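You operate a simulated robot arm through the tools that you are given. There is no shell and no other tool.

You run a simulated two-armed robot. Do the job below in one go: nothing can be reset, and whatever is moved stays where it is left.

TASK
Plug the yellow lead and the headset into the intercom box.
Fine: free the reel's red lever before you move the yellow plug, and brake the reel again after. Where these are worked on the way, their far stop is far enough and under half their travel is too little: red lever.

It is judged by the outcome, as a careful person would: the job done as asked, and still so three seconds after it is handed in. It fails if anything else is knocked over, pushed out of place, dropped, spilled or broken.

THE ROBOT
Two 7-joint arms with two-finger grippers on one trunk that stands fixed in place. Base frame: the origin is at the foot of the trunk, x ahead of it, y to its left, z up; the work surface is at about z = 760. Readings come in mm, rad, newtons and seconds.
The left shoulder is at [60, 178, 1143], the right one opposite. With the tool pointing down near the work surface each hand reaches from about 100 to 620 mm from the base axis, measured 20 degrees to its own side. Payload 1.96 kg a hand.
The TCP of each hand is the grasp point between the finger pads, 20 mm short of the fingertips. In the tool frame z runs along the fingers and y along their closing line. The gripper opens to 72 mm; its body begins 38 mm behind the TCP.
Orientation is told as [roll, pitch, yaw] about the base's x, y, z axes, in that order, counted from this pose: with the fingers straight down and closing along the base's y, the tool's x points along the base's -x, its y along +y and its z along -z.

THE INTERFACE
- The arms move only by the tool servo_tool. It takes "left_commands", "right_commands" or both (then of equal length, played together; a hand with none holds still); each is a list of rows, each an object (a shift or turn left out is 0, a gripper value left out holds the last) with "slide": the shift along the tool's x, y, z in units of 20 mm (1.0 is 20 mm), a list of three; "delta_rot": the turn, a rotation vector about the tool's x, y, z in units of 4 degrees (1.0 is 4 degrees), a list of three; "jaw": the opening in per cent of the stroke, from 0 (shut) to 100 (fully open). In form: [{"slide": [x, y, z], "delta_rot": [rx, ry, rz], "jaw": jaw}, ...]. A call has 1 to 20 rows; each row shifts and turns the commanded pose from where the row before left it, along the tool's axes as they then stand. A call with a number of a shift or a turn outside -1 to 1 is refused whole. Rows are played at 5 a second. More than 50 mm and 0.15 rad between two rows, or a gripper value outside its range, and nothing of the call is played. A pose out of reach is approached as far as the arm can. The call stops where the force on the tool passes 40 N (or 10 N more than at its start, if that is more) or the arm is blocked; 0.2 s more then pass. Each finger travels about 153 mm/s and halts on what it meets, pressing with about 33 N; the grip force reading is that of the motor and also rises with nothing between the fingers. The clock runs only during rows and for 0.2 s after the last one: add rows that do not move to give the fingers time. It gives the time, the measured TCP pose, the force on the tool (base axes), the opening and the grip force at its end, in the units of the frame above (readings bear some noise), with the torque about the TCP (base axes, N m) and any sound that the robot's microphone picked up.
- Cameras (640 x 400 px; columns grow to the right, rows downward): "scene" is now at [11.3, -20.1, 1690.9]; the picture's right is [-0.28, -0.96, 0.00], its down [-0.76, 0.22, -0.62] and it looks along [0.59, -0.17, -0.79] (base axes); focal length 337 px, centre (320, 200). "left" rides on the left gripper at [71, -19, -82] in its tool frame; the picture's right is [0.26, 0.97, 0.00], its down [-0.67, 0.18, -0.72] and it looks along [-0.69, 0.19, 0.70] (tool axes); focal length 280 px, centre (320, 200). "right" rides on the right gripper at [71, 19, -82] in its tool frame; the picture's right is [-0.26, 0.96, 0.00], its down [-0.67, -0.18, -0.72] and it looks along [-0.69, -0.19, 0.70] (tool axes); focal length 280 px, centre (320, 200). There is no depth. A picture from a camera that has moved, and an enlarged one, comes with that camera's place and axes in the base frame and with its lens.
- grab_frame(camera): a new picture of that camera. The clock stands still meanwhile.
- lift_body(by): slides the trunk up (or, below 0, down) by that many mm; the arms and the scene camera ride with it, the base frame stays. It gives what a move gives, with no picture.
- aim_head(pan, tilt): turns the head with the scene camera to pan (to the left, within 1.501 rad either way) and tilt (down, from -0.506 to 1.204), counted from straight ahead of the robot. It gives what a move gives.
- close_up(camera, box): a new picture of the part [left, top, right, bottom] of that camera's present view, enlarged. The clock stands still meanwhile.
- hand_in(): hands the job in; it is judged then, once.

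Places have to be worked out from the pictures, the camera data and where the tool is seen. Open the grippers and draw the arms clear of the work before you hand the job in, unless the task says otherwise.

The tools are called after ">>>" by a JSON object that holds its "name" and its "arguments". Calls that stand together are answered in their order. servo_tool: Moves the arms, as the interface text tells. Its arguments: {"type":"object","properties":{"left_commands":{"type":"array","items":{"type":"object","properties":{"slide":{"type":"array","items":{"type":"number"}},"delta_rot":{"type":"array","items":{"type":"number"}},"jaw":{"type":"number"}}}},"right_commands":{"type":"array","items":{"type":"object","properties":{"slide":{"type":"array","items":{"type":"number"}},"delta_rot":{"type":"array","items":{"type":"number"}},"jaw":{"type":"number"}}}}},"required":[]} The other tools are called the same way: lift_body (by) moves the trunk up or down; aim_head (pan, tilt) turns the head that bears the scene camera; grab_frame (camera) takes a picture; close_up (camera, box) takes an enlarged picture of a part of a camera's view; hand_in () hands the job in.

At the start:

```text
time_s: 0.0
left_tool_pos: [432.9, 21.3, 1118.3]
left_tool_rot: [-0.002, 0.001, -0.001]
left_wrist_force: [-0.1, -0.4, 0.3]
left_ft_torque: [0.02, -0.04, -0.03]
left_width: 72.0
left_grasp_force: 0.1
right_tool_pos: [342.7, -352.4, 1171.3]
right_tool_rot: [0.0, 0.0, 0.0]
right_wrist_force: [-0.4, 1.1, 0.1]
right_ft_torque: [0.0, -0.01, 0.01]
right_width: 72.2
right_grasp_force: 0.1
trunk travel left (down, up): [-789.0, 201.0]
head pan, tilt (commanded): [-0.284, 0.906]
```

scene: 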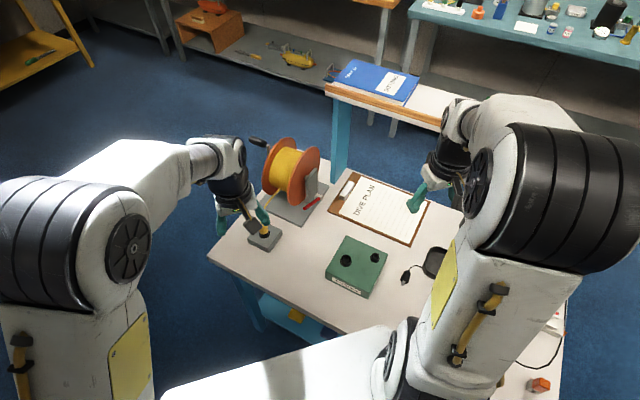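
right: 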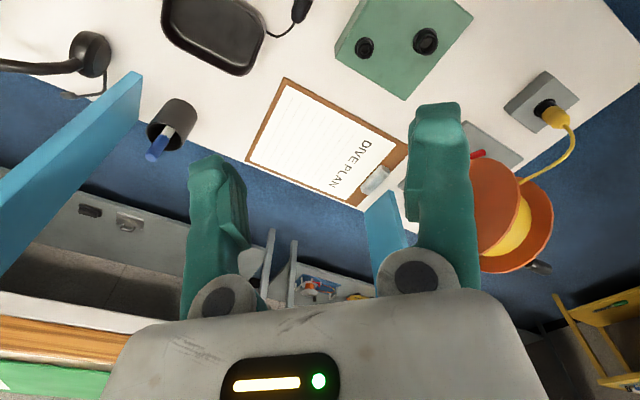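
left: 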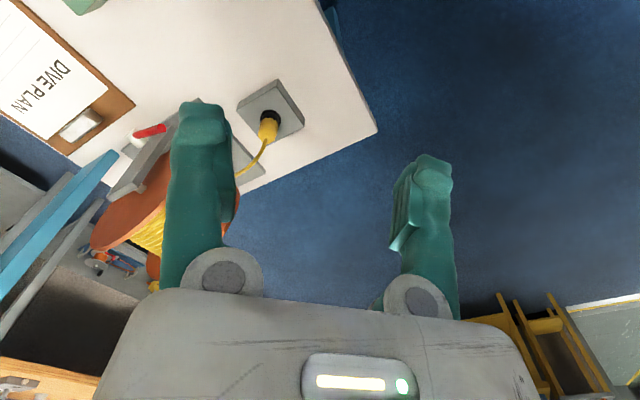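

I start by taking enlarged looks at the workspace: the reel with its red lever, the yellow plug in its grey holder, the green intercom box and the headset plug.

>>> {"name": "close_up", "arguments": {"camera": "scene", "box": [200, 120, 360, 220]}}

>>> {"name": "close_up", "arguments": {"camera": "scene", "box": [200, 190, 360, 290]}}

>>> {"name": "close_up", "arguments": {"camera": "scene", "box": [310, 210, 470, 310]}}

>>> {"name": "close_up", "arguments": {"camera": "right", "box": [400, 40, 640, 290]}}

>>> {"name": "close_up", "arguments": {"camera": "right", "box": [0, 0, 330, 206]}}

>>> {"name": "close_up", "arguments": {"camera": "left", "box": [60, 60, 380, 260]}}

```text
4.00 times, centred on (280, 170) of scene
camera zoom: at [11.3, -20.1, 1690.9], right [-0.28, -0.96, 0.0], down [-0.76, 0.22, -0.62], along [0.59, -0.17, -0.79], focal length 1347 px, centre (480, 320)
```

zoom: 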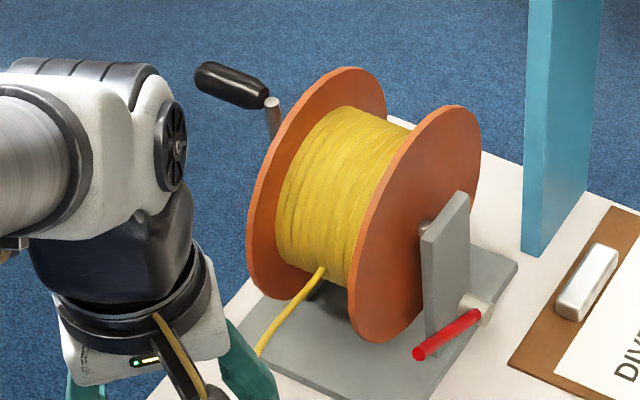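

```text
4.00 times, centred on (280, 240) of scene
camera zoom: at [11.3, -20.1, 1690.9], right [-0.28, -0.96, 0.0], down [-0.76, 0.22, -0.62], along [0.59, -0.17, -0.79], focal length 1347 px, centre (480, 40)
```

zoom: 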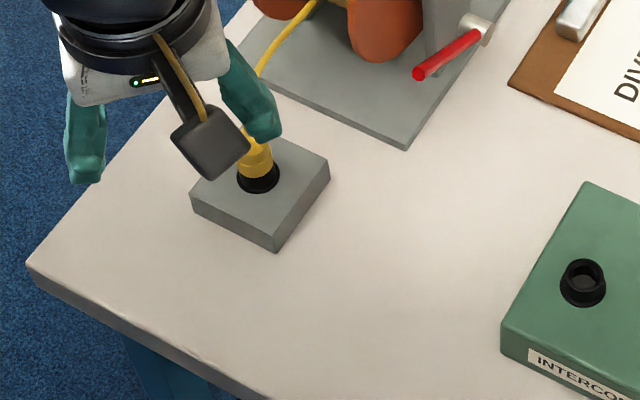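

```text
4.00 times, centred on (390, 260) of scene
camera zoom: at [11.3, -20.1, 1690.9], right [-0.28, -0.96, 0.0], down [-0.76, 0.22, -0.62], along [0.59, -0.17, -0.79], focal length 1347 px, centre (40, -40)
```

zoom: 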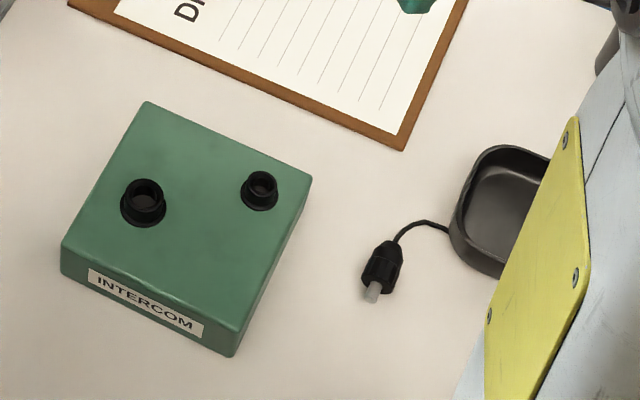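

```text
1.60 times, centred on (520, 165) of right
camera zoom: at [272.7, -334.1, 1252.7], right [0.26, 0.96, 0.0], down [0.67, -0.18, 0.72], along [0.69, -0.19, -0.7], focal length 449 px, centre (0, 256)
```

zoom: 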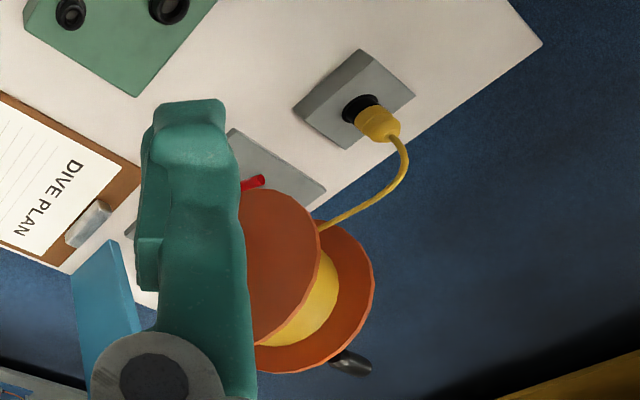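

```text
1.94 times, centred on (165, 103) of right
camera zoom: at [272.7, -334.1, 1252.7], right [0.26, 0.96, 0.0], down [0.67, -0.18, 0.72], along [0.69, -0.19, -0.7], focal length 544 px, centre (621, 388)
```

zoom: 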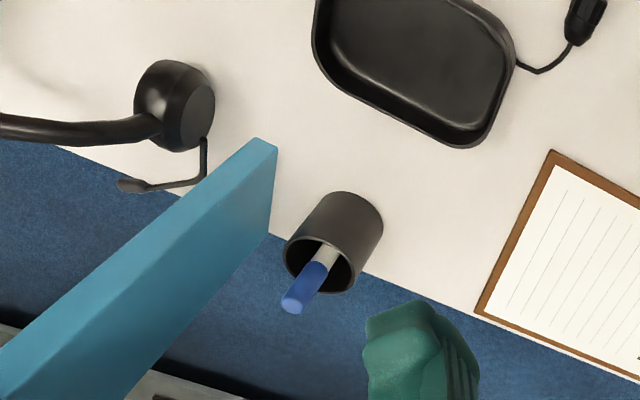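

```text
2.00 times, centred on (220, 160) of left
camera zoom: at [362.1, 1.2, 1199.5], right [-0.26, 0.97, 0.0], down [0.67, 0.18, 0.72], along [0.69, 0.19, -0.7], focal length 561 px, centre (520, 280)
```

zoom: 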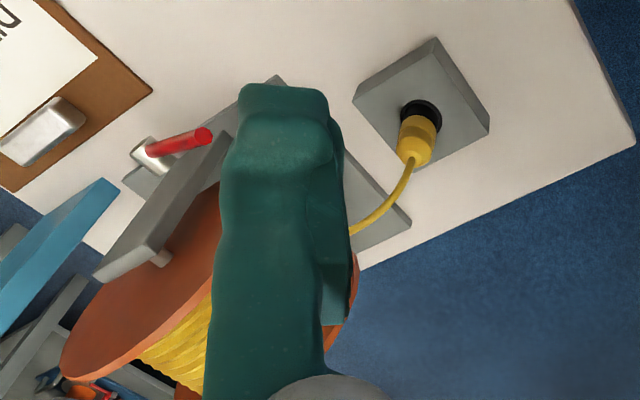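

The big socket looks to be near (432, -224), the small one near (418, -308), the yellow plug near (602, -13), and the lever near (690, -200). I zoom further on the lever, both plugs and the sockets before moving anything.

>>> {"name": "close_up", "arguments": {"camera": "scene", "box": [280, 160, 344, 220]}}

>>> {"name": "close_up", "arguments": {"camera": "scene", "box": [388, 255, 428, 290]}}

>>> {"name": "close_up", "arguments": {"camera": "scene", "box": [320, 230, 392, 305]}}

>>> {"name": "close_up", "arguments": {"camera": "left", "box": [220, 60, 320, 160]}}

>>> {"name": "close_up", "arguments": {"camera": "left", "box": [90, 90, 200, 180]}}

>>> {"name": "close_up", "arguments": {"camera": "right", "box": [250, 0, 490, 110]}}

```text
6.67 times, centred on (312, 190) of scene
camera zoom: at [11.3, -20.1, 1690.9], right [-0.28, -0.96, 0.0], down [-0.76, 0.22, -0.62], along [0.59, -0.17, -0.79], focal length 2246 px, centre (373, 267)
```

zoom: 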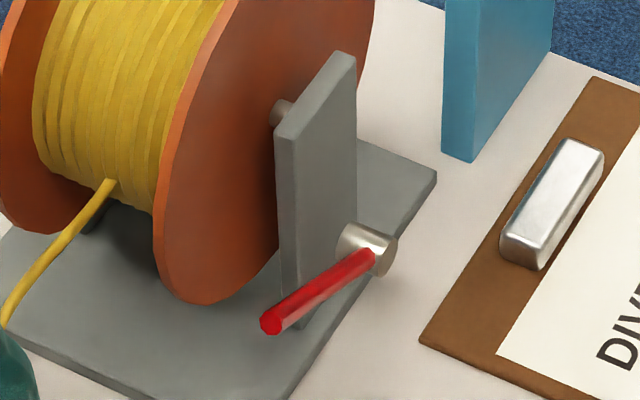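

```text
11.43 times, centred on (408, 272) of scene
camera zoom: at [11.3, -20.1, 1690.9], right [-0.28, -0.96, 0.0], down [-0.76, 0.22, -0.62], along [0.59, -0.17, -0.79], focal length 3850 px, centre (-686, -629)
```

zoom: 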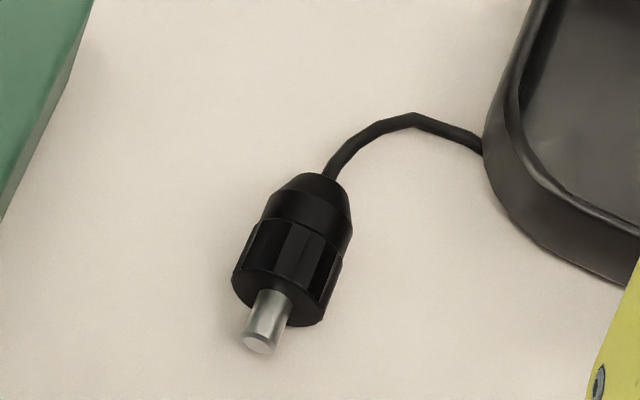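

```text
5.33 times, centred on (356, 268) of scene
camera zoom: at [11.3, -20.1, 1690.9], right [-0.28, -0.96, 0.0], down [-0.76, 0.22, -0.62], along [0.59, -0.17, -0.79], focal length 1796 px, centre (128, -160)
```

zoom: 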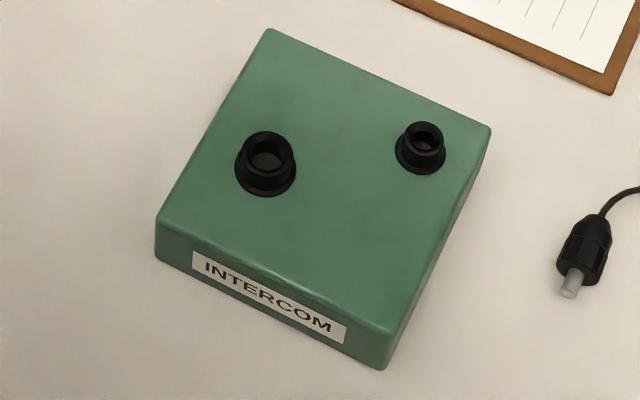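

```text
4.00 times, centred on (270, 110) of left
camera zoom: at [362.1, 1.2, 1199.5], right [-0.26, 0.97, 0.0], down [0.67, 0.18, 0.72], along [0.69, 0.19, -0.7], focal length 1122 px, centre (520, 560)
```

zoom: 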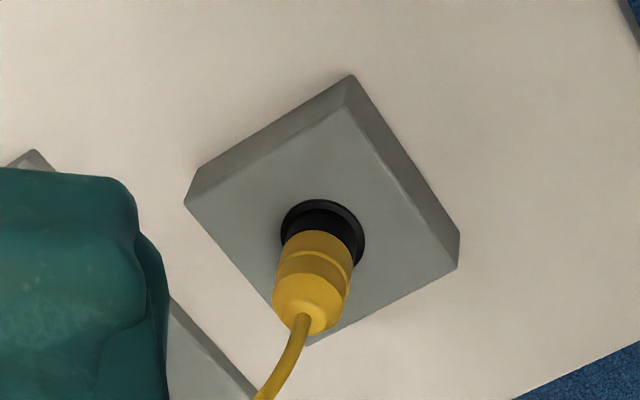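

```text
4.44 times, centred on (145, 135) of left
camera zoom: at [362.1, 1.2, 1199.5], right [-0.26, 0.97, 0.0], down [0.67, 0.18, 0.72], along [0.69, 0.19, -0.7], focal length 1246 px, centre (1098, 489)
```

zoom: 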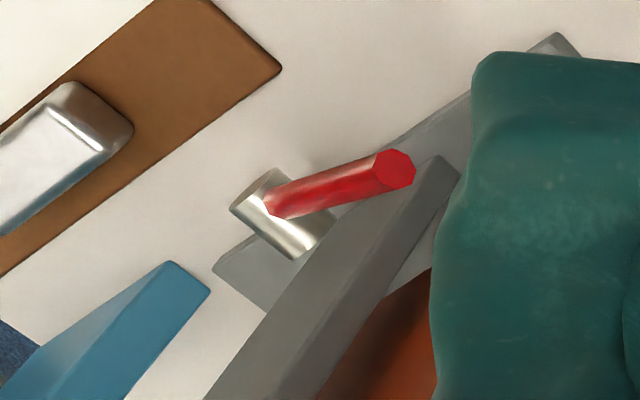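

```text
2.67 times, centred on (370, 55) of right
camera zoom: at [272.7, -334.1, 1252.7], right [0.26, 0.96, 0.0], down [0.67, -0.18, 0.72], along [0.69, -0.19, -0.7], focal length 748 px, centre (187, 587)
```

zoom: 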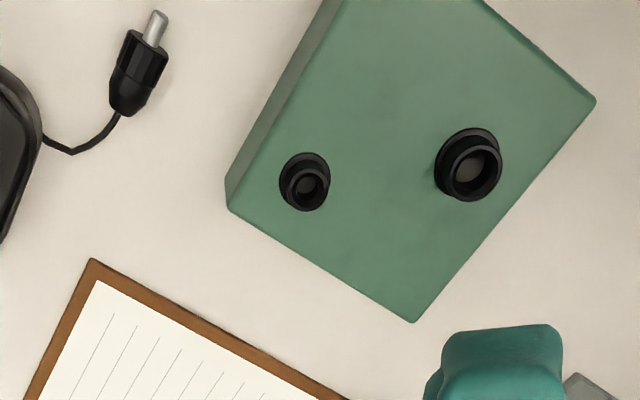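

Triangulating from two cameras puts the lever tip at about (602, -144, 881) and its pivot at about (668, -212, 826). It swings in a vertical plane running along (0.72, -0.69). I draw the left hand out to the left and yaw the right hand about 45° towards the reel.

>>> {"name": "servo_tool", "arguments": {"left_commands": [{"slide": [0, 1, 0]}, {"slide": [0, 1, 0]}, {"slide": [0, 1, 0]}, {"slide": [0, 1, 0]}, {"slide": [0, 1, 0]}, {"slide": [0, 1, 0]}, {"slide": [0, 1, 0]}, {"slide": [0, 1, 0]}, {"slide": [0, 1, 0]}, {"slide": [0, 1, 0]}, {"slide": [0, 1, 0]}, {"slide": [0, 1, 0]}], "right_commands": [{"delta_rot": [0, 0, -1]}, {"delta_rot": [0, 0, -1]}, {"delta_rot": [0, 0, -1]}, {"delta_rot": [0, 0, -1]}, {"delta_rot": [0, 0, -1]}, {"delta_rot": [0, 0, -1]}, {"delta_rot": [0, 0, -1]}, {"delta_rot": [0, 0, -1]}, {"delta_rot": [0, 0, -1]}, {"delta_rot": [0, 0, -1]}, {"delta_rot": [0, 0, -1]}, {"delta_rot": [0, 0, -0.25]}]}}

```text
time_s: 2.6
left_tool_pos: [432.0, 263.9, 1117.4]
left_tool_rot: [0.001, 0.0, -0.001]
left_wrist_force: [-1.0, 0.4, -0.1]
left_ft_torque: [-0.01, 0.0, 0.02]
left_width: 71.9
left_grasp_force: 0.1
right_tool_pos: [342.3, -352.5, 1170.8]
right_tool_rot: [-0.002, 0.001, 0.784]
right_wrist_force: [0.5, 0.2, 0.5]
right_ft_torque: [0.0, 0.01, 0.0]
right_width: 71.8
right_grasp_force: 0.0
trunk travel left (down, up): [-789.0, 201.0]
head pan, tilt (commanded): [-0.284, 0.906]
```

Both moves went as commanded. I look again at the scene and through the right camera, which now faces the reel.

>>> {"name": "grab_frame", "arguments": {"camera": "scene"}}

>>> {"name": "grab_frame", "arguments": {"camera": "right"}}

>>> {"name": "close_up", "arguments": {"camera": "scene", "box": [216, 190, 306, 265]}}

```text
taken
camera scene: at [11.3, -19.3, 1690.9], right [-0.28, -0.96, 0.0], down [-0.76, 0.22, -0.62], along [0.59, -0.17, -0.79], focal length 337 px, centre (320, 200)
```

scene: 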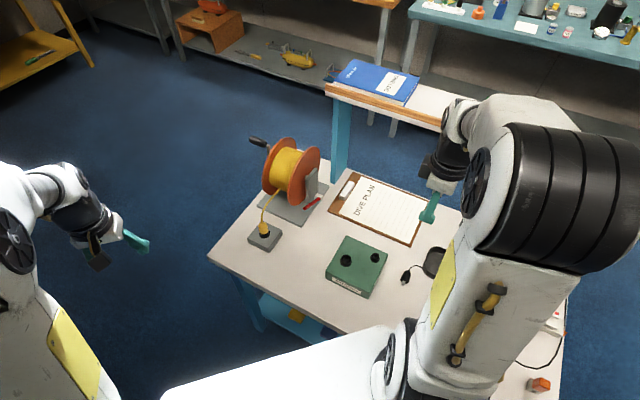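

```text
taken
camera right: at [279.4, -389.3, 1252.7], right [-0.5, 0.87, 0.0], down [0.61, 0.35, 0.72], along [0.62, 0.35, -0.7], focal length 280 px, centre (320, 200)
```

right: 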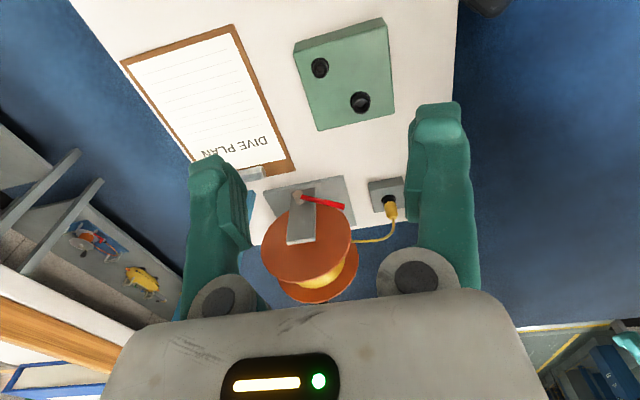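

```text
5.33 times, centred on (261, 228) of scene
camera zoom: at [11.3, -19.3, 1690.9], right [-0.28, -0.96, 0.0], down [-0.76, 0.22, -0.62], along [0.59, -0.17, -0.79], focal length 1796 px, centre (635, 53)
```

zoom: 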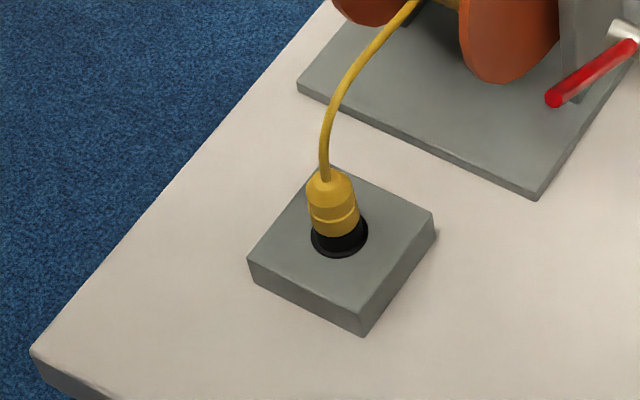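

The lever view from the right camera agrees with my estimate. I close the right gripper and pitch it about 68° so its fingers point forward-left, nearly horizontal, for pushing the lever.

>>> {"name": "servo_tool", "arguments": {"right_commands": [{"delta_rot": [0, -1, 0], "jaw": 0}, {"delta_rot": [0, -1, 0]}, {"delta_rot": [0, -1, 0]}, {"delta_rot": [0, -1, 0]}, {"delta_rot": [0, -1, 0]}, {"delta_rot": [0, -1, 0]}, {"delta_rot": [0, -1, 0]}, {"delta_rot": [0, -1, 0]}, {"delta_rot": [0, -1, 0]}, {"delta_rot": [0, -1, 0]}, {"delta_rot": [0, -1, 0]}, {"delta_rot": [0, -1, 0]}, {"delta_rot": [0, -1, 0]}, {"delta_rot": [0, -1, 0]}, {"delta_rot": [0, -1, 0]}, {"delta_rot": [0, -1, 0]}, {"delta_rot": [0, -1, 0]}]}}

```text
time_s: 6.2
left_tool_pos: [433.8, 263.3, 1118.9]
left_tool_rot: [0.0, 0.0, 0.001]
left_wrist_force: [0.3, -1.0, 0.3]
left_ft_torque: [0.0, 0.0, -0.05]
left_width: 72.1
left_grasp_force: 0.1
right_tool_pos: [342.1, -352.8, 1167.3]
right_tool_rot: [0.023, -1.128, 0.767]
right_wrist_force: [-1.0, -0.3, -0.4]
right_ft_torque: [0.01, -0.01, 0.05]
right_width: 0.0
right_grasp_force: 29.6
right hand out of reach, approached as far as the arm can: row 8
trunk travel left (down, up): [-789.0, 201.0]
head pan, tilt (commanded): [-0.284, 0.906]
```

The hand is pitched roughly 65–68° and pointing forward-left. I slide it down and forward to about (480, -290, 960) to view the lever from near.

>>> {"name": "servo_tool", "arguments": {"right_commands": [{"slide": [0.63, -0.244, 0.95]}, {"slide": [0.63, -0.244, 0.95]}, {"slide": [0.63, -0.244, 0.95]}, {"slide": [0.63, -0.244, 0.95]}, {"slide": [0.63, -0.244, 0.95]}, {"slide": [0.63, -0.244, 0.95]}, {"slide": [0.63, -0.244, 0.95]}, {"slide": [0.63, -0.244, 0.95]}, {"slide": [0.63, -0.244, 0.95]}, {"slide": [0.63, -0.244, 0.95]}, {"slide": [0.63, -0.244, 0.95]}]}}

>>> {"name": "grab_frame", "arguments": {"camera": "right"}}

>>> {"name": "grab_frame", "arguments": {"camera": "scene"}}

```text
time_s: 8.6
left_tool_pos: [433.2, 262.1, 1117.0]
left_tool_rot: [0.001, -0.001, 0.0]
left_wrist_force: [-1.1, 0.7, 0.1]
left_ft_torque: [0.0, 0.02, 0.02]
left_width: 72.0
left_grasp_force: 0.1
right_tool_pos: [471.2, -298.9, 950.5]
right_tool_rot: [0.023, -1.125, 0.766]
right_wrist_force: [0.8, 0.4, -0.5]
right_ft_torque: [0.0, 0.0, -0.02]
right_width: 0.0
right_grasp_force: 29.7
trunk travel left (down, up): [-789.0, 201.0]
head pan, tilt (commanded): [-0.284, 0.906]
```

```text
taken
camera right: at [384.1, -360.2, 923.2], right [-0.6, 0.76, 0.25], down [-0.12, -0.39, 0.91], along [0.79, 0.52, 0.32], focal length 280 px, centre (320, 200)
```

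right: 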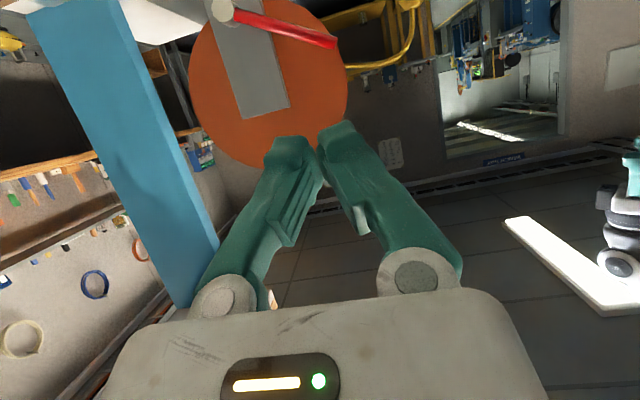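

```text
taken
camera scene: at [12.2, -20.3, 1690.9], right [-0.28, -0.96, 0.0], down [-0.76, 0.22, -0.62], along [0.59, -0.17, -0.79], focal length 337 px, centre (320, 200)
```

scene: 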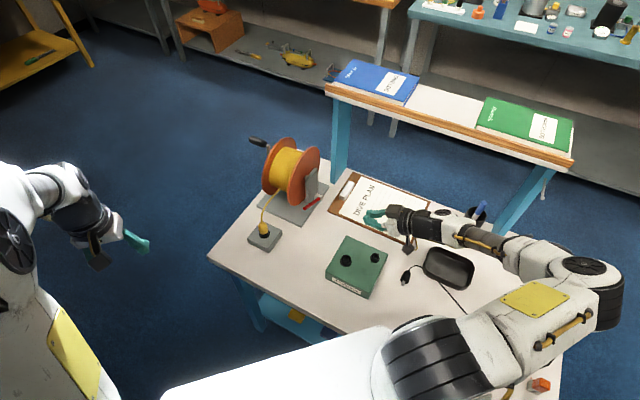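

The lever geometry is confirmed: its plane is at v ≈ 320 along (0.707, 0.707), and the bracket face is about 35 mm behind it. At yaw 44° the hand's camera would pass too close to the intercom box's corner, so I turn the hand back to about 20° yaw and 60° pitch.

>>> {"name": "servo_tool", "arguments": {"right_commands": [{"delta_rot": [0.902, 0, 0.431]}, {"delta_rot": [0.902, 0, 0.431]}, {"delta_rot": [0.902, 0, 0.431]}, {"delta_rot": [0.902, 0, 0.431]}, {"delta_rot": [0.902, 0, 0.431]}, {"delta_rot": [0.902, 0, 0.431]}, {"delta_rot": [0, 1, 0]}]}}

```text
time_s: 10.2
left_tool_pos: [434.4, 263.0, 1118.0]
left_tool_rot: [-0.001, -0.002, 0.0]
left_wrist_force: [0.9, -0.1, -0.6]
left_ft_torque: [-0.01, 0.0, 0.02]
left_width: 72.1
left_grasp_force: 0.0
right_tool_pos: [471.4, -299.1, 951.7]
right_tool_rot: [0.018, -1.052, 0.351]
right_wrist_force: [-0.1, 0.0, -0.8]
right_ft_torque: [0.01, 0.02, -0.03]
right_width: 0.0
right_grasp_force: 29.7
trunk travel left (down, up): [-789.0, 201.0]
head pan, tilt (commanded): [-0.284, 0.906]
```

Orientation is now yaw 20°, pitch 60°. I go at height to the left of the lever tip, around (585, -125, 905), before going lower.

>>> {"name": "servo_tool", "arguments": {"right_commands": [{"slide": [-0.233, 0.69, 0.934]}, {"slide": [-0.233, 0.69, 0.934]}, {"slide": [-0.233, 0.69, 0.934]}, {"slide": [-0.233, 0.69, 0.934]}, {"slide": [-0.233, 0.69, 0.934]}, {"slide": [-0.233, 0.69, 0.934]}, {"slide": [-0.233, 0.69, 0.934]}, {"slide": [-0.233, 0.69, 0.934]}, {"slide": [-0.233, 0.69, 0.934]}]}}

>>> {"name": "close_up", "arguments": {"camera": "scene", "box": [220, 130, 380, 230]}}

>>> {"name": "grab_frame", "arguments": {"camera": "right"}}

```text
time_s: 12.2
left_tool_pos: [432.7, 263.5, 1117.2]
left_tool_rot: [0.001, 0.001, 0.001]
left_wrist_force: [0.4, 0.3, 0.5]
left_ft_torque: [-0.04, -0.01, 0.0]
left_width: 71.9
left_grasp_force: 0.1
right_tool_pos: [581.3, -118.2, 907.5]
right_tool_rot: [0.02, -1.051, 0.352]
right_wrist_force: [-0.1, 0.7, -0.3]
right_ft_torque: [-0.01, 0.03, -0.02]
right_width: 0.0
right_grasp_force: 29.5
trunk travel left (down, up): [-789.0, 201.0]
head pan, tilt (commanded): [-0.284, 0.906]
```

```text
4.00 times, centred on (300, 180) of scene
camera zoom: at [12.3, -19.0, 1690.9], right [-0.28, -0.96, 0.0], down [-0.76, 0.22, -0.62], along [0.59, -0.17, -0.79], focal length 1347 px, centre (400, 280)
```

zoom: 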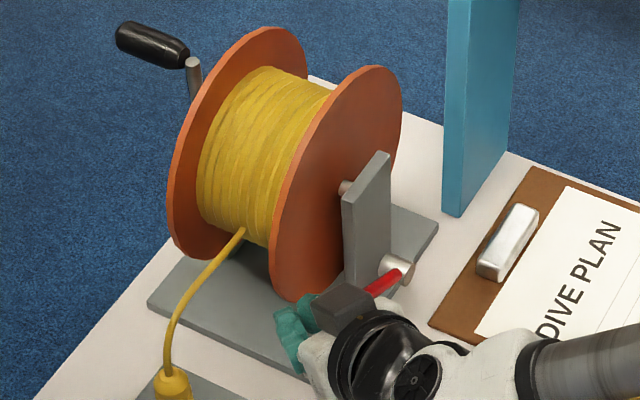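

```text
taken
camera right: at [476.0, -138.9, 886.2], right [-0.22, 0.95, 0.24], down [-0.2, -0.28, 0.94], along [0.95, 0.16, 0.25], focal length 280 px, centre (320, 200)
```

right: 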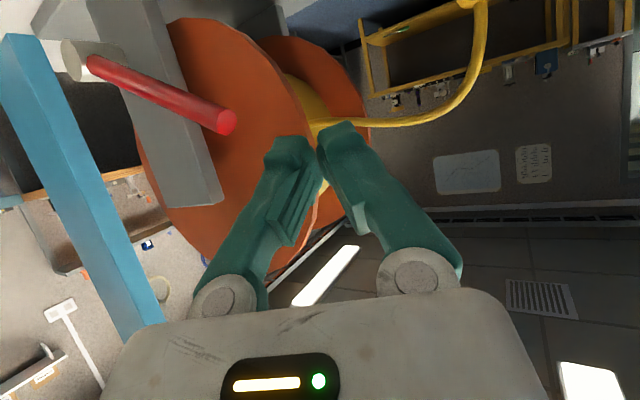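

The right camera sees the lever well, and the scene view shows a dark box on top of the hand. I zoom in to judge how far the hand sticks out.

>>> {"name": "close_up", "arguments": {"camera": "scene", "box": [270, 180, 370, 260]}}

>>> {"name": "grab_frame", "arguments": {"camera": "left"}}

```text
5.00 times, centred on (320, 220) of scene
camera zoom: at [12.3, -19.0, 1690.9], right [-0.28, -0.96, 0.0], down [-0.76, 0.22, -0.62], along [0.59, -0.17, -0.79], focal length 1684 px, centre (320, 100)
```

zoom: 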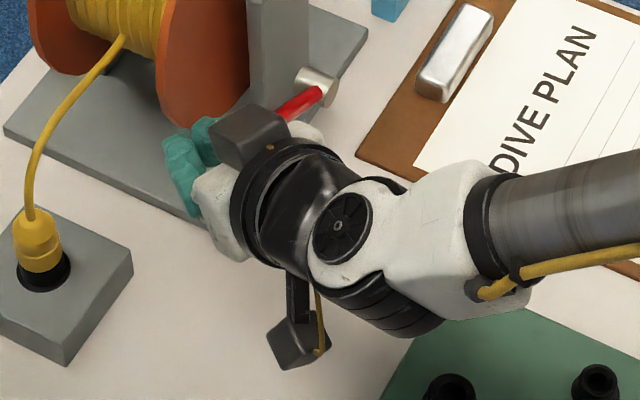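

```text
taken
camera left: at [362.6, 244.5, 1198.9], right [-0.26, 0.97, 0.0], down [0.67, 0.18, 0.71], along [0.69, 0.19, -0.7], focal length 280 px, centre (320, 200)
```

left: 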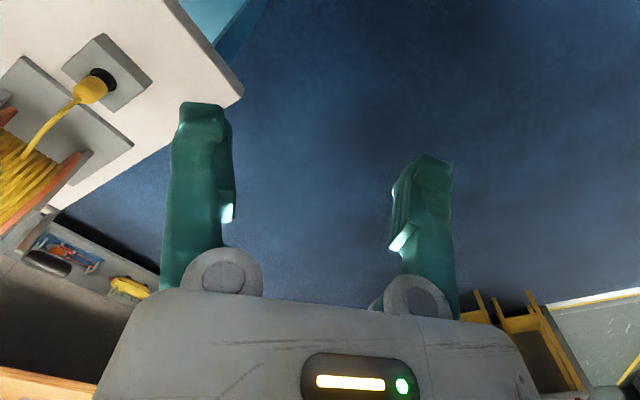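

The hand has a box on its upper side about 50 mm off its axis, so I will contact the lever near its tip (r ≈ 88 mm) to keep clear of it. I descend straight down by about 68 mm, left of the lever tip.

>>> {"name": "servo_tool", "arguments": {"right_commands": [{"slide": [0.74, 0, 0.42]}, {"slide": [0.74, 0, 0.42]}, {"slide": [0.74, 0, 0.42]}, {"slide": [0.74, 0, 0.42]}]}}

>>> {"name": "grab_frame", "arguments": {"camera": "right"}}

>>> {"name": "close_up", "arguments": {"camera": "scene", "box": [270, 180, 370, 260]}}

```text
time_s: 13.2
left_tool_pos: [433.7, 263.1, 1117.8]
left_tool_rot: [0.002, 0.0, 0.0]
left_wrist_force: [-0.1, -0.2, 0.4]
left_ft_torque: [-0.02, 0.01, -0.02]
left_width: 72.0
left_grasp_force: 0.1
right_tool_pos: [581.4, -120.6, 838.6]
right_tool_rot: [0.016, -1.053, 0.352]
right_wrist_force: [0.4, 0.1, 0.5]
right_ft_torque: [0.01, -0.01, -0.02]
right_width: 0.0
right_grasp_force: 29.8
trunk travel left (down, up): [-789.0, 201.0]
head pan, tilt (commanded): [-0.284, 0.906]
```

```text
taken
camera right: at [476.1, -140.5, 817.6], right [-0.22, 0.95, 0.24], down [-0.2, -0.28, 0.94], along [0.95, 0.16, 0.25], focal length 280 px, centre (320, 200)
```

right: 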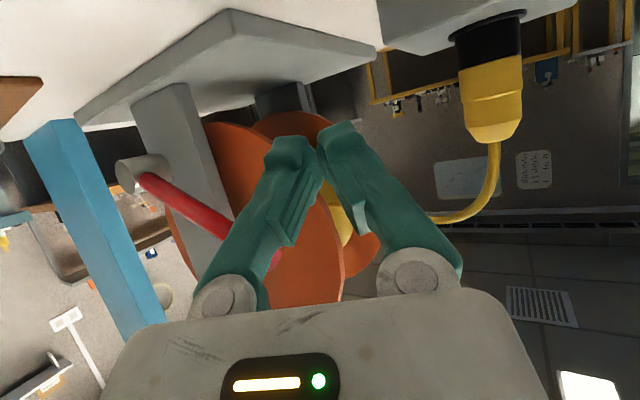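

```text
5.00 times, centred on (320, 220) of scene
camera zoom: at [12.0, -19.7, 1690.9], right [-0.28, -0.96, 0.0], down [-0.76, 0.22, -0.62], along [0.59, -0.17, -0.79], focal length 1684 px, centre (320, 100)
```

zoom: 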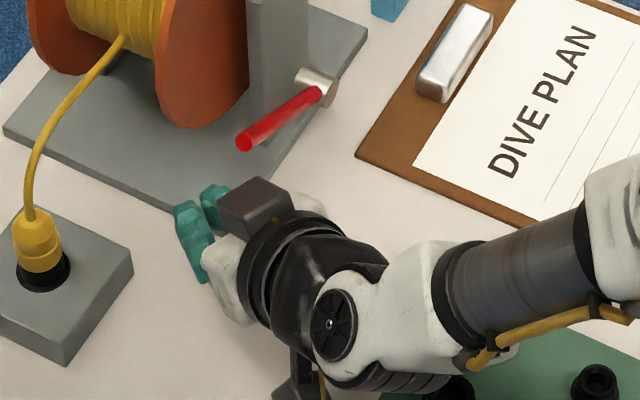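

The fingers are now lower than the lever and to its left. I move about 34 mm sideways so they come under the lever near its tip.

>>> {"name": "servo_tool", "arguments": {"right_commands": [{"slide": [-0.145, -0.83, 0.18]}, {"slide": [-0.145, -0.83, 0.18]}]}}

>>> {"name": "grab_frame", "arguments": {"camera": "right"}}

>>> {"name": "close_up", "arguments": {"camera": "scene", "box": [270, 180, 370, 260]}}

```text
time_s: 13.8
left_tool_pos: [433.7, 264.1, 1117.8]
left_tool_rot: [0.0, 0.0, 0.0]
left_wrist_force: [0.1, -1.0, 0.9]
left_ft_torque: [0.03, -0.05, 0.02]
left_width: 72.1
left_grasp_force: 0.0
right_tool_pos: [601.2, -145.7, 839.6]
right_tool_rot: [0.019, -1.053, 0.353]
right_wrist_force: [0.9, -1.0, 0.5]
right_ft_torque: [-0.01, 0.0, 0.0]
right_width: 0.0
right_grasp_force: 29.4
trunk travel left (down, up): [-789.0, 201.0]
head pan, tilt (commanded): [-0.284, 0.906]
```

```text
taken
camera right: at [496.7, -167.2, 819.1], right [-0.23, 0.95, 0.24], down [-0.2, -0.28, 0.94], along [0.95, 0.16, 0.25], focal length 280 px, centre (320, 200)
```

right: 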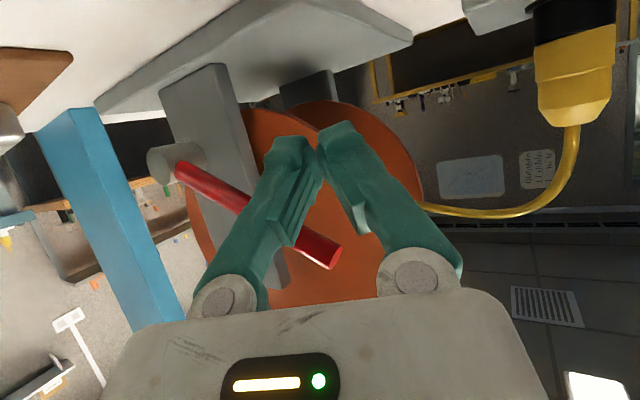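

```text
5.00 times, centred on (320, 220) of scene
camera zoom: at [11.8, -20.1, 1690.9], right [-0.28, -0.96, 0.0], down [-0.76, 0.22, -0.62], along [0.59, -0.17, -0.79], focal length 1684 px, centre (320, 100)
```

zoom: 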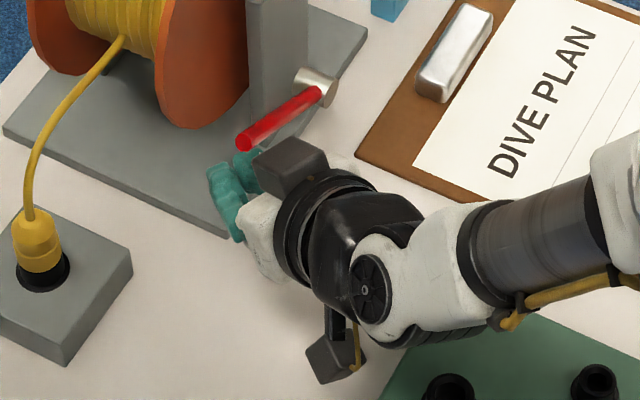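

The fingers are under the lever. I now lift along its arc about the pivot in small steps and check the force and whether it swings up.

>>> {"name": "servo_tool", "arguments": {"right_commands": [{"slide": [-0.559, -0.372, -0.12]}, {"slide": [-0.422, -0.136, -0.168]}, {"slide": [-0.411, -0.181, -0.138]}]}}

>>> {"name": "grab_frame", "arguments": {"camera": "right"}}

>>> {"name": "close_up", "arguments": {"camera": "scene", "box": [270, 180, 370, 260]}}

```text
time_s: 14.6
left_tool_pos: [433.5, 261.8, 1116.7]
left_tool_rot: [0.001, 0.0, -0.001]
left_wrist_force: [-0.4, 0.4, 0.5]
left_ft_torque: [-0.01, 0.01, 0.01]
left_width: 72.0
left_grasp_force: 0.0
right_tool_pos: [611.4, -161.0, 867.6]
right_tool_rot: [0.019, -1.052, 0.351]
right_wrist_force: [-0.2, -0.4, -0.2]
right_ft_torque: [-0.05, -0.02, 0.0]
right_width: 0.2
right_grasp_force: 29.7
trunk travel left (down, up): [-789.0, 201.0]
head pan, tilt (commanded): [-0.284, 0.906]
```

```text
taken
camera right: at [506.1, -179.8, 847.0], right [-0.22, 0.95, 0.24], down [-0.2, -0.28, 0.94], along [0.95, 0.16, 0.25], focal length 280 px, centre (320, 200)
```

right: 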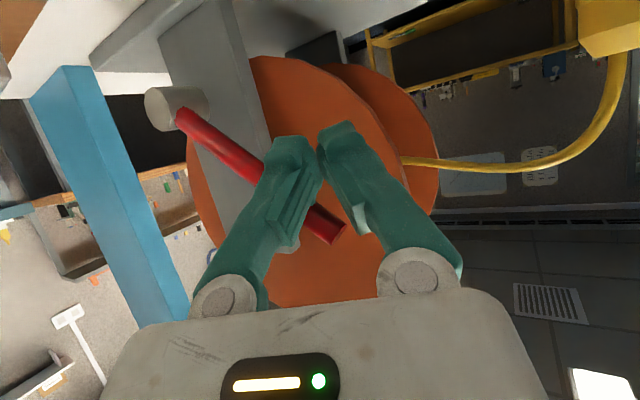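

```text
5.00 times, centred on (320, 220) of scene
camera zoom: at [11.3, -20.1, 1690.9], right [-0.28, -0.96, 0.0], down [-0.76, 0.22, -0.62], along [0.59, -0.17, -0.79], focal length 1684 px, centre (320, 100)
```

zoom: 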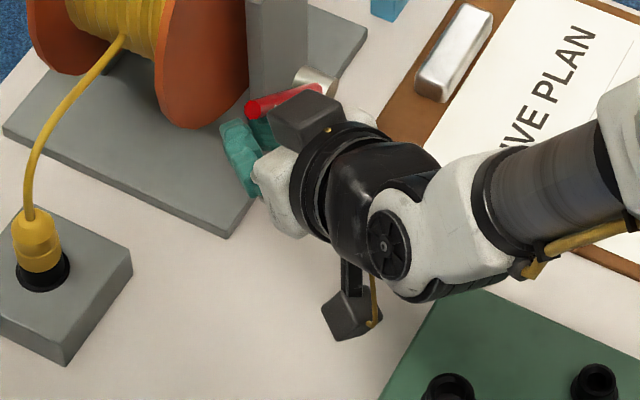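

The lever swings up easily, with almost no force; it is now at about 40° elevation. I continue along the arc to about 76° and look again.

>>> {"name": "servo_tool", "arguments": {"right_commands": [{"slide": [-0.402, -0.218, -0.113]}, {"slide": [-0.384, -0.254, -0.084]}, {"slide": [-0.367, -0.295, -0.052]}, {"slide": [-0.347, -0.318, -0.028]}, {"slide": [-0.315, -0.349, 0.007]}, {"slide": [-0.286, -0.376, 0.038]}]}}

>>> {"name": "grab_frame", "arguments": {"camera": "right"}}

>>> {"name": "close_up", "arguments": {"camera": "scene", "box": [270, 160, 370, 240]}}

```text
time_s: 16.0
left_tool_pos: [432.4, 263.5, 1117.2]
left_tool_rot: [0.0, 0.0, 0.001]
left_wrist_force: [0.6, 0.2, 0.0]
left_ft_torque: [-0.02, -0.02, -0.01]
left_width: 71.8
left_grasp_force: 0.0
right_tool_pos: [641.3, -188.4, 905.9]
right_tool_rot: [0.022, -1.053, 0.351]
right_wrist_force: [-0.3, 0.4, -0.4]
right_ft_torque: [-0.01, -0.01, 0.01]
right_width: 0.0
right_grasp_force: 29.6
trunk travel left (down, up): [-789.0, 201.0]
head pan, tilt (commanded): [-0.284, 0.906]
```

```text
taken
camera right: at [536.4, -208.0, 885.6], right [-0.22, 0.95, 0.24], down [-0.2, -0.28, 0.94], along [0.95, 0.16, 0.25], focal length 280 px, centre (320, 200)
```

right: 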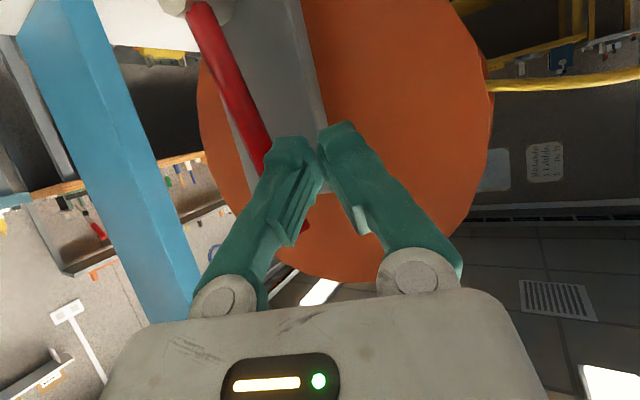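

```text
5.00 times, centred on (320, 200) of scene
camera zoom: at [11.4, -20.2, 1690.9], right [-0.28, -0.96, 0.0], down [-0.76, 0.22, -0.62], along [0.59, -0.17, -0.79], focal length 1684 px, centre (320, 200)
```

zoom: 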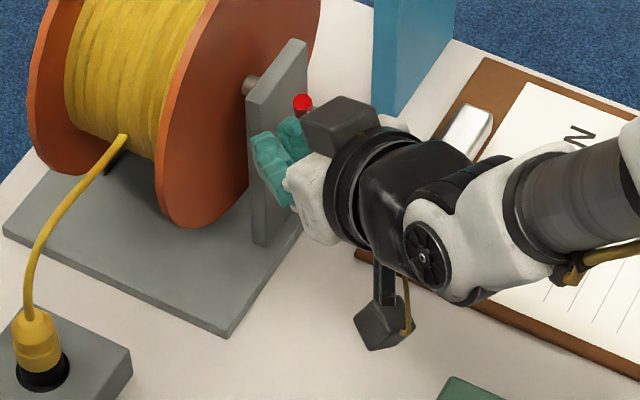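

The lever is at about 76° now and still moves freely with no force. I continue the arc past vertical to about 106°.

>>> {"name": "servo_tool", "arguments": {"right_commands": [{"slide": [-0.25, -0.395, 0.067]}, {"slide": [-0.21, -0.404, 0.096]}, {"slide": [-0.18, -0.422, 0.123]}, {"slide": [-0.137, -0.426, 0.15]}, {"slide": [-0.09, -0.426, 0.177]}]}}

>>> {"name": "grab_frame", "arguments": {"camera": "right"}}

>>> {"name": "close_up", "arguments": {"camera": "scene", "box": [270, 160, 370, 240]}}

```text
time_s: 16.6
left_tool_pos: [430.0, 264.5, 1118.0]
left_tool_rot: [-0.002, -0.002, -0.001]
left_wrist_force: [-0.3, -0.6, 0.0]
left_ft_torque: [0.02, 0.02, 0.01]
left_width: 72.2
left_grasp_force: 0.1
right_tool_pos: [645.6, -191.3, 908.4]
right_tool_rot: [0.034, -1.038, 0.353]
right_wrist_force: [-19.0, 13.6, 4.8]
right_ft_torque: [-0.1, -0.11, 0.0]
right_width: 0.1
right_grasp_force: 29.4
trunk travel left (down, up): [-789.0, 201.0]
head pan, tilt (commanded): [-0.284, 0.906]
stopped in row 3 (right hand): the force on the tool passed its limit at 47 N (the readings are from after the stop); the commanded pose is now the measured one
```

```text
taken
camera right: at [539.6, -212.3, 888.7], right [-0.23, 0.94, 0.24], down [-0.18, -0.29, 0.94], along [0.96, 0.18, 0.24], focal length 280 px, centre (320, 200)
```

right: 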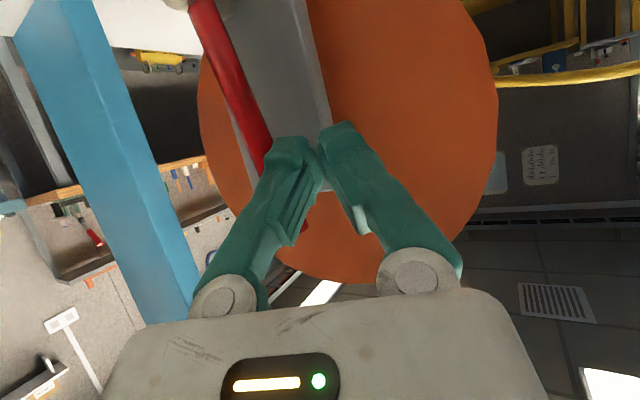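

```text
5.00 times, centred on (320, 200) of scene
camera zoom: at [6.6, -17.8, 1691.3], right [-0.28, -0.96, 0.0], down [-0.75, 0.22, -0.62], along [0.59, -0.17, -0.78], focal length 1684 px, centre (320, 200)
```

zoom: 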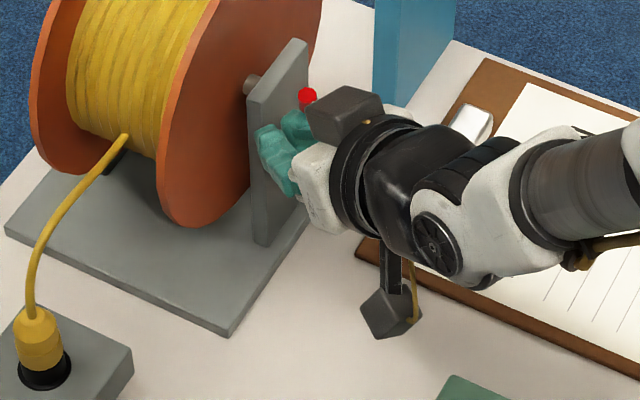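

The hand stopped at 47 N against +u with nearly no torque about the TCP. That fits the lever meeting its far stop at about 79°, roughly 50° of travel. I ease back a little, then push gently again to confirm it stops at the same place.

>>> {"name": "servo_tool", "arguments": {"right_commands": [{"slide": [0.05, 0.4, -0.16]}, {"slide": [0, 0, 0]}]}}

>>> {"name": "close_up", "arguments": {"camera": "scene", "box": [290, 165, 340, 205]}}

>>> {"name": "grab_frame", "arguments": {"camera": "right"}}

```text
time_s: 17.2
left_tool_pos: [433.2, 264.6, 1117.3]
left_tool_rot: [-0.001, 0.001, 0.002]
left_wrist_force: [0.4, 0.3, -0.5]
left_ft_torque: [0.0, 0.02, 0.01]
left_width: 72.3
left_grasp_force: 0.0
right_tool_pos: [644.0, -188.9, 907.0]
right_tool_rot: [0.029, -1.04, 0.349]
right_wrist_force: [-1.4, 2.2, 1.0]
right_ft_torque: [0.02, -0.01, 0.03]
right_width: 0.0
right_grasp_force: 29.9
trunk travel left (down, up): [-789.0, 201.0]
head pan, tilt (commanded): [-0.284, 0.906]
```

```text
10.00 times, centred on (315, 185) of scene
camera zoom: at [11.4, -19.3, 1690.9], right [-0.28, -0.96, 0.0], down [-0.75, 0.22, -0.62], along [0.59, -0.17, -0.79], focal length 3368 px, centre (370, 350)
```

zoom: 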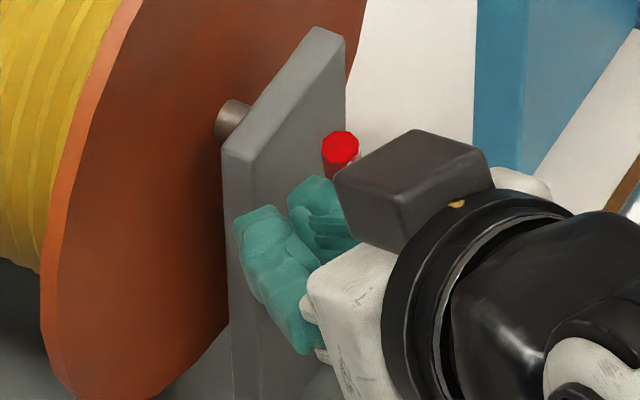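

```text
taken
camera right: at [538.4, -210.3, 888.0], right [-0.23, 0.94, 0.24], down [-0.18, -0.28, 0.94], along [0.96, 0.17, 0.24], focal length 280 px, centre (320, 200)
```

right: 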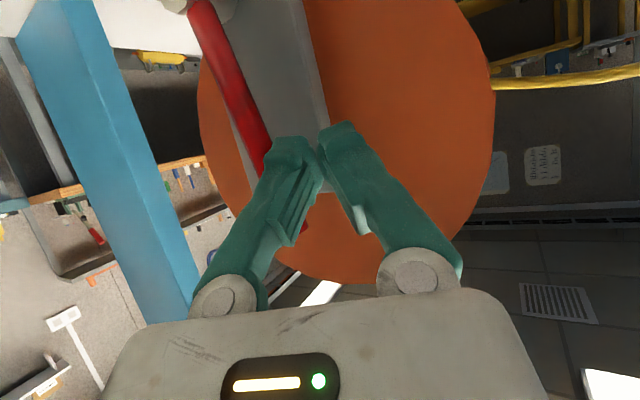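

Backing off relaxed the force to about 2.6 N, so contact begins right here. To rule out a finger touching the bracket, I draw back 9 mm along the fingers and push along the swing direction again.

>>> {"name": "servo_tool", "arguments": {"right_commands": [{"slide": [0.04, 0.18, -0.073]}, {"slide": [0, 0, -0.45]}, {"slide": [-0.062, -0.272, 0.11]}, {"slide": [-0.062, -0.272, 0.11]}, {"slide": [-0.042, -0.18, 0.073]}]}}

>>> {"name": "close_up", "arguments": {"camera": "scene", "box": [290, 165, 340, 205]}}

```text
time_s: 18.4
left_tool_pos: [428.4, 265.2, 1118.0]
left_tool_rot: [-0.003, -0.003, 0.0]
left_wrist_force: [0.4, 0.5, -0.4]
left_ft_torque: [0.04, -0.03, 0.01]
left_width: 72.0
left_grasp_force: 0.1
right_tool_pos: [641.4, -197.1, 911.8]
right_tool_rot: [0.035, -1.034, 0.349]
right_wrist_force: [-26.1, 14.6, -6.0]
right_ft_torque: [0.07, 0.12, 0.03]
right_width: 0.1
right_grasp_force: 29.7
trunk travel left (down, up): [-789.0, 201.0]
head pan, tilt (commanded): [-0.284, 0.906]
```

```text
10.00 times, centred on (315, 185) of scene
camera zoom: at [6.5, -17.6, 1690.8], right [-0.28, -0.96, 0.0], down [-0.75, 0.22, -0.62], along [0.59, -0.17, -0.78], focal length 3368 px, centre (370, 350)
```

zoom: 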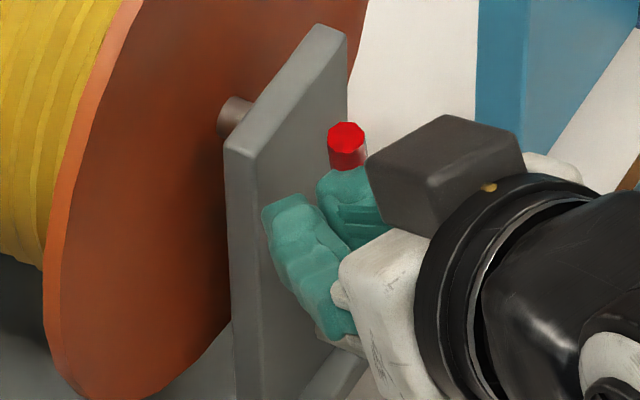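

The push stops at the same place (u ≈ 592) with the fingers clear of the bracket, so the lever is at its far stop. I back away from it and check that it stays there.

>>> {"name": "servo_tool", "arguments": {"right_commands": [{"slide": [0.1, 0.45, -0.18]}, {"slide": [0.1, 0.45, -0.18]}, {"slide": [0, 0, -0.8]}, {"slide": [0, 0, -0.8]}, {"slide": [0, 0, -0.8]}]}}

>>> {"name": "close_up", "arguments": {"camera": "scene", "box": [260, 150, 360, 230]}}

>>> {"name": "grab_frame", "arguments": {"camera": "right"}}

```text
time_s: 19.6
left_tool_pos: [432.6, 263.3, 1118.2]
left_tool_rot: [0.0, -0.001, 0.0]
left_wrist_force: [-0.4, 1.5, -1.0]
left_ft_torque: [0.01, 0.01, -0.01]
left_width: 72.1
left_grasp_force: 0.0
right_tool_pos: [591.2, -201.2, 935.7]
right_tool_rot: [0.032, -1.038, 0.35]
right_wrist_force: [0.2, 0.0, -0.6]
right_ft_torque: [0.01, 0.03, -0.02]
right_width: 0.0
right_grasp_force: 29.5
trunk travel left (down, up): [-789.0, 201.0]
head pan, tilt (commanded): [-0.284, 0.906]
```

```text
5.00 times, centred on (310, 190) of scene
camera zoom: at [10.7, -19.7, 1690.9], right [-0.28, -0.96, 0.0], down [-0.75, 0.22, -0.62], along [0.59, -0.17, -0.79], focal length 1684 px, centre (370, 250)
```

zoom: 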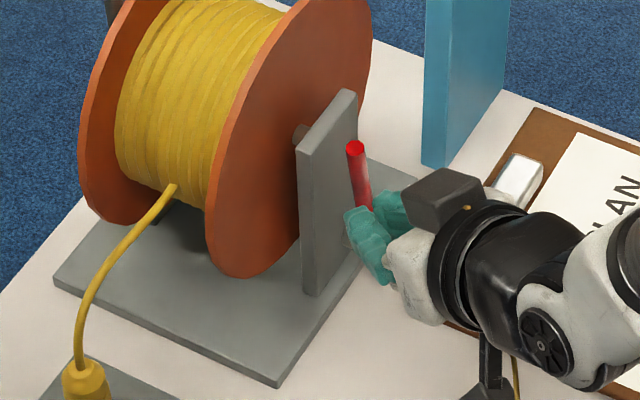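

```text
taken
camera right: at [486.1, -222.6, 917.4], right [-0.23, 0.94, 0.24], down [-0.18, -0.29, 0.94], along [0.96, 0.17, 0.24], focal length 280 px, centre (320, 200)
```

right: 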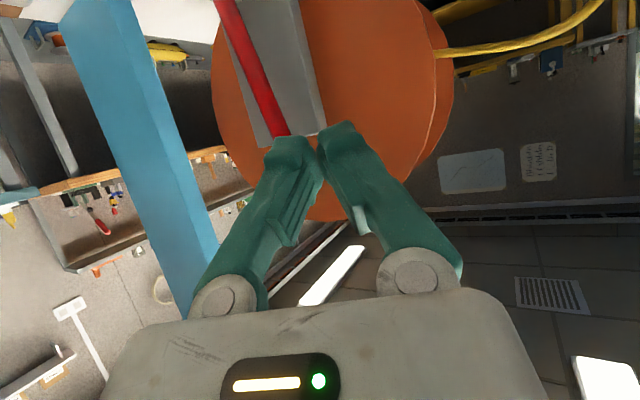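

The lever stays up at its far stop, so the reel is free. Next I move the right hand above and behind the yellow plug at about (607, -15), steepen its pitch to about 47°, and open the gripper.

>>> {"name": "servo_tool", "arguments": {"right_commands": [{"slide": [-0.075, 0.936, 0.158]}, {"slide": [-0.075, 0.936, 0.158]}, {"slide": [-0.075, 0.936, 0.158]}, {"slide": [-0.075, 0.936, 0.158]}, {"slide": [-0.075, 0.936, 0.158]}, {"slide": [-0.075, 0.936, 0.158]}, {"slide": [-0.075, 0.936, 0.158]}, {"slide": [-0.075, 0.936, 0.158]}, {"slide": [-0.075, 0.936, 0.158]}, {"delta_rot": [0, 1, 0], "jaw": 100}, {"delta_rot": [0, 1, 0]}, {"delta_rot": [0, 1, 0]}, {"slide": [0, 0, 0]}]}}

>>> {"name": "grab_frame", "arguments": {"camera": "right"}}

>>> {"name": "grab_frame", "arguments": {"camera": "scene"}}

>>> {"name": "grab_frame", "arguments": {"camera": "left"}}

```text
time_s: 22.4
left_tool_pos: [433.4, 263.1, 1117.5]
left_tool_rot: [0.002, 0.0, 0.0]
left_wrist_force: [-0.2, -0.7, 0.3]
left_ft_torque: [-0.02, 0.05, 0.02]
left_width: 71.9
left_grasp_force: 0.1
right_tool_pos: [560.1, -32.9, 935.1]
right_tool_rot: [0.025, -0.831, 0.357]
right_wrist_force: [-0.2, 0.2, 0.5]
right_ft_torque: [-0.01, 0.0, 0.02]
right_width: 71.8
right_grasp_force: 0.0
trunk travel left (down, up): [-789.0, 201.0]
head pan, tilt (commanded): [-0.284, 0.906]
```

```text
taken
camera right: at [453.3, -55.3, 939.4], right [-0.19, 0.96, 0.21], down [0.01, -0.21, 0.98], along [0.98, 0.19, 0.03], focal length 280 px, centre (320, 200)
```

right: 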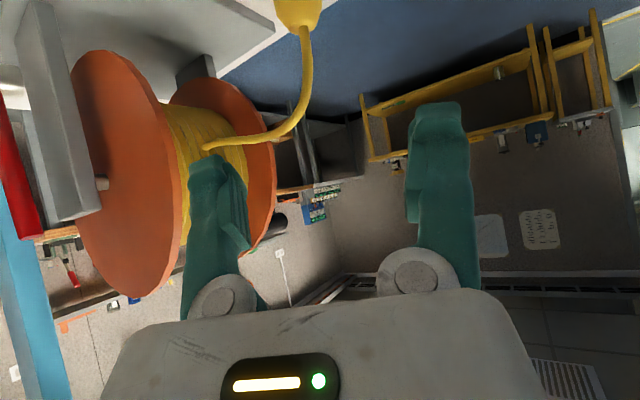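

```text
taken
camera scene: at [11.4, -20.4, 1690.9], right [-0.28, -0.96, 0.0], down [-0.76, 0.22, -0.62], along [0.59, -0.17, -0.79], focal length 337 px, centre (320, 200)
```

scene: 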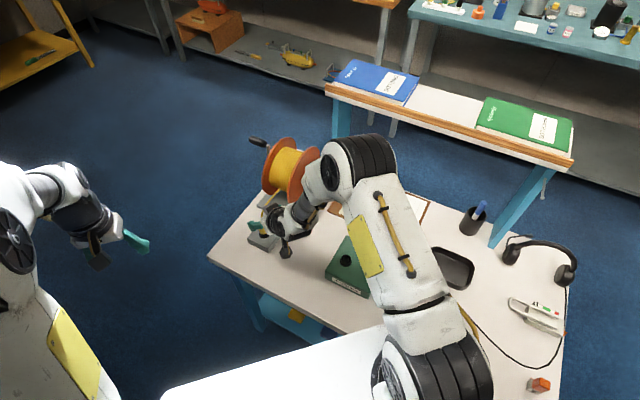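

```text
taken
camera left: at [362.0, 243.6, 1199.4], right [-0.26, 0.97, 0.0], down [0.67, 0.18, 0.72], along [0.69, 0.19, -0.7], focal length 280 px, centre (320, 200)
```

left: 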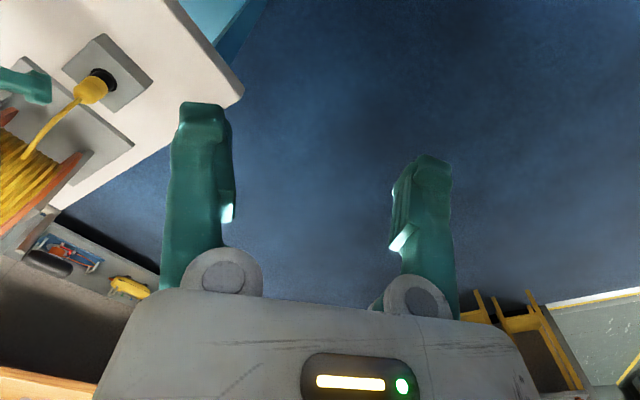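

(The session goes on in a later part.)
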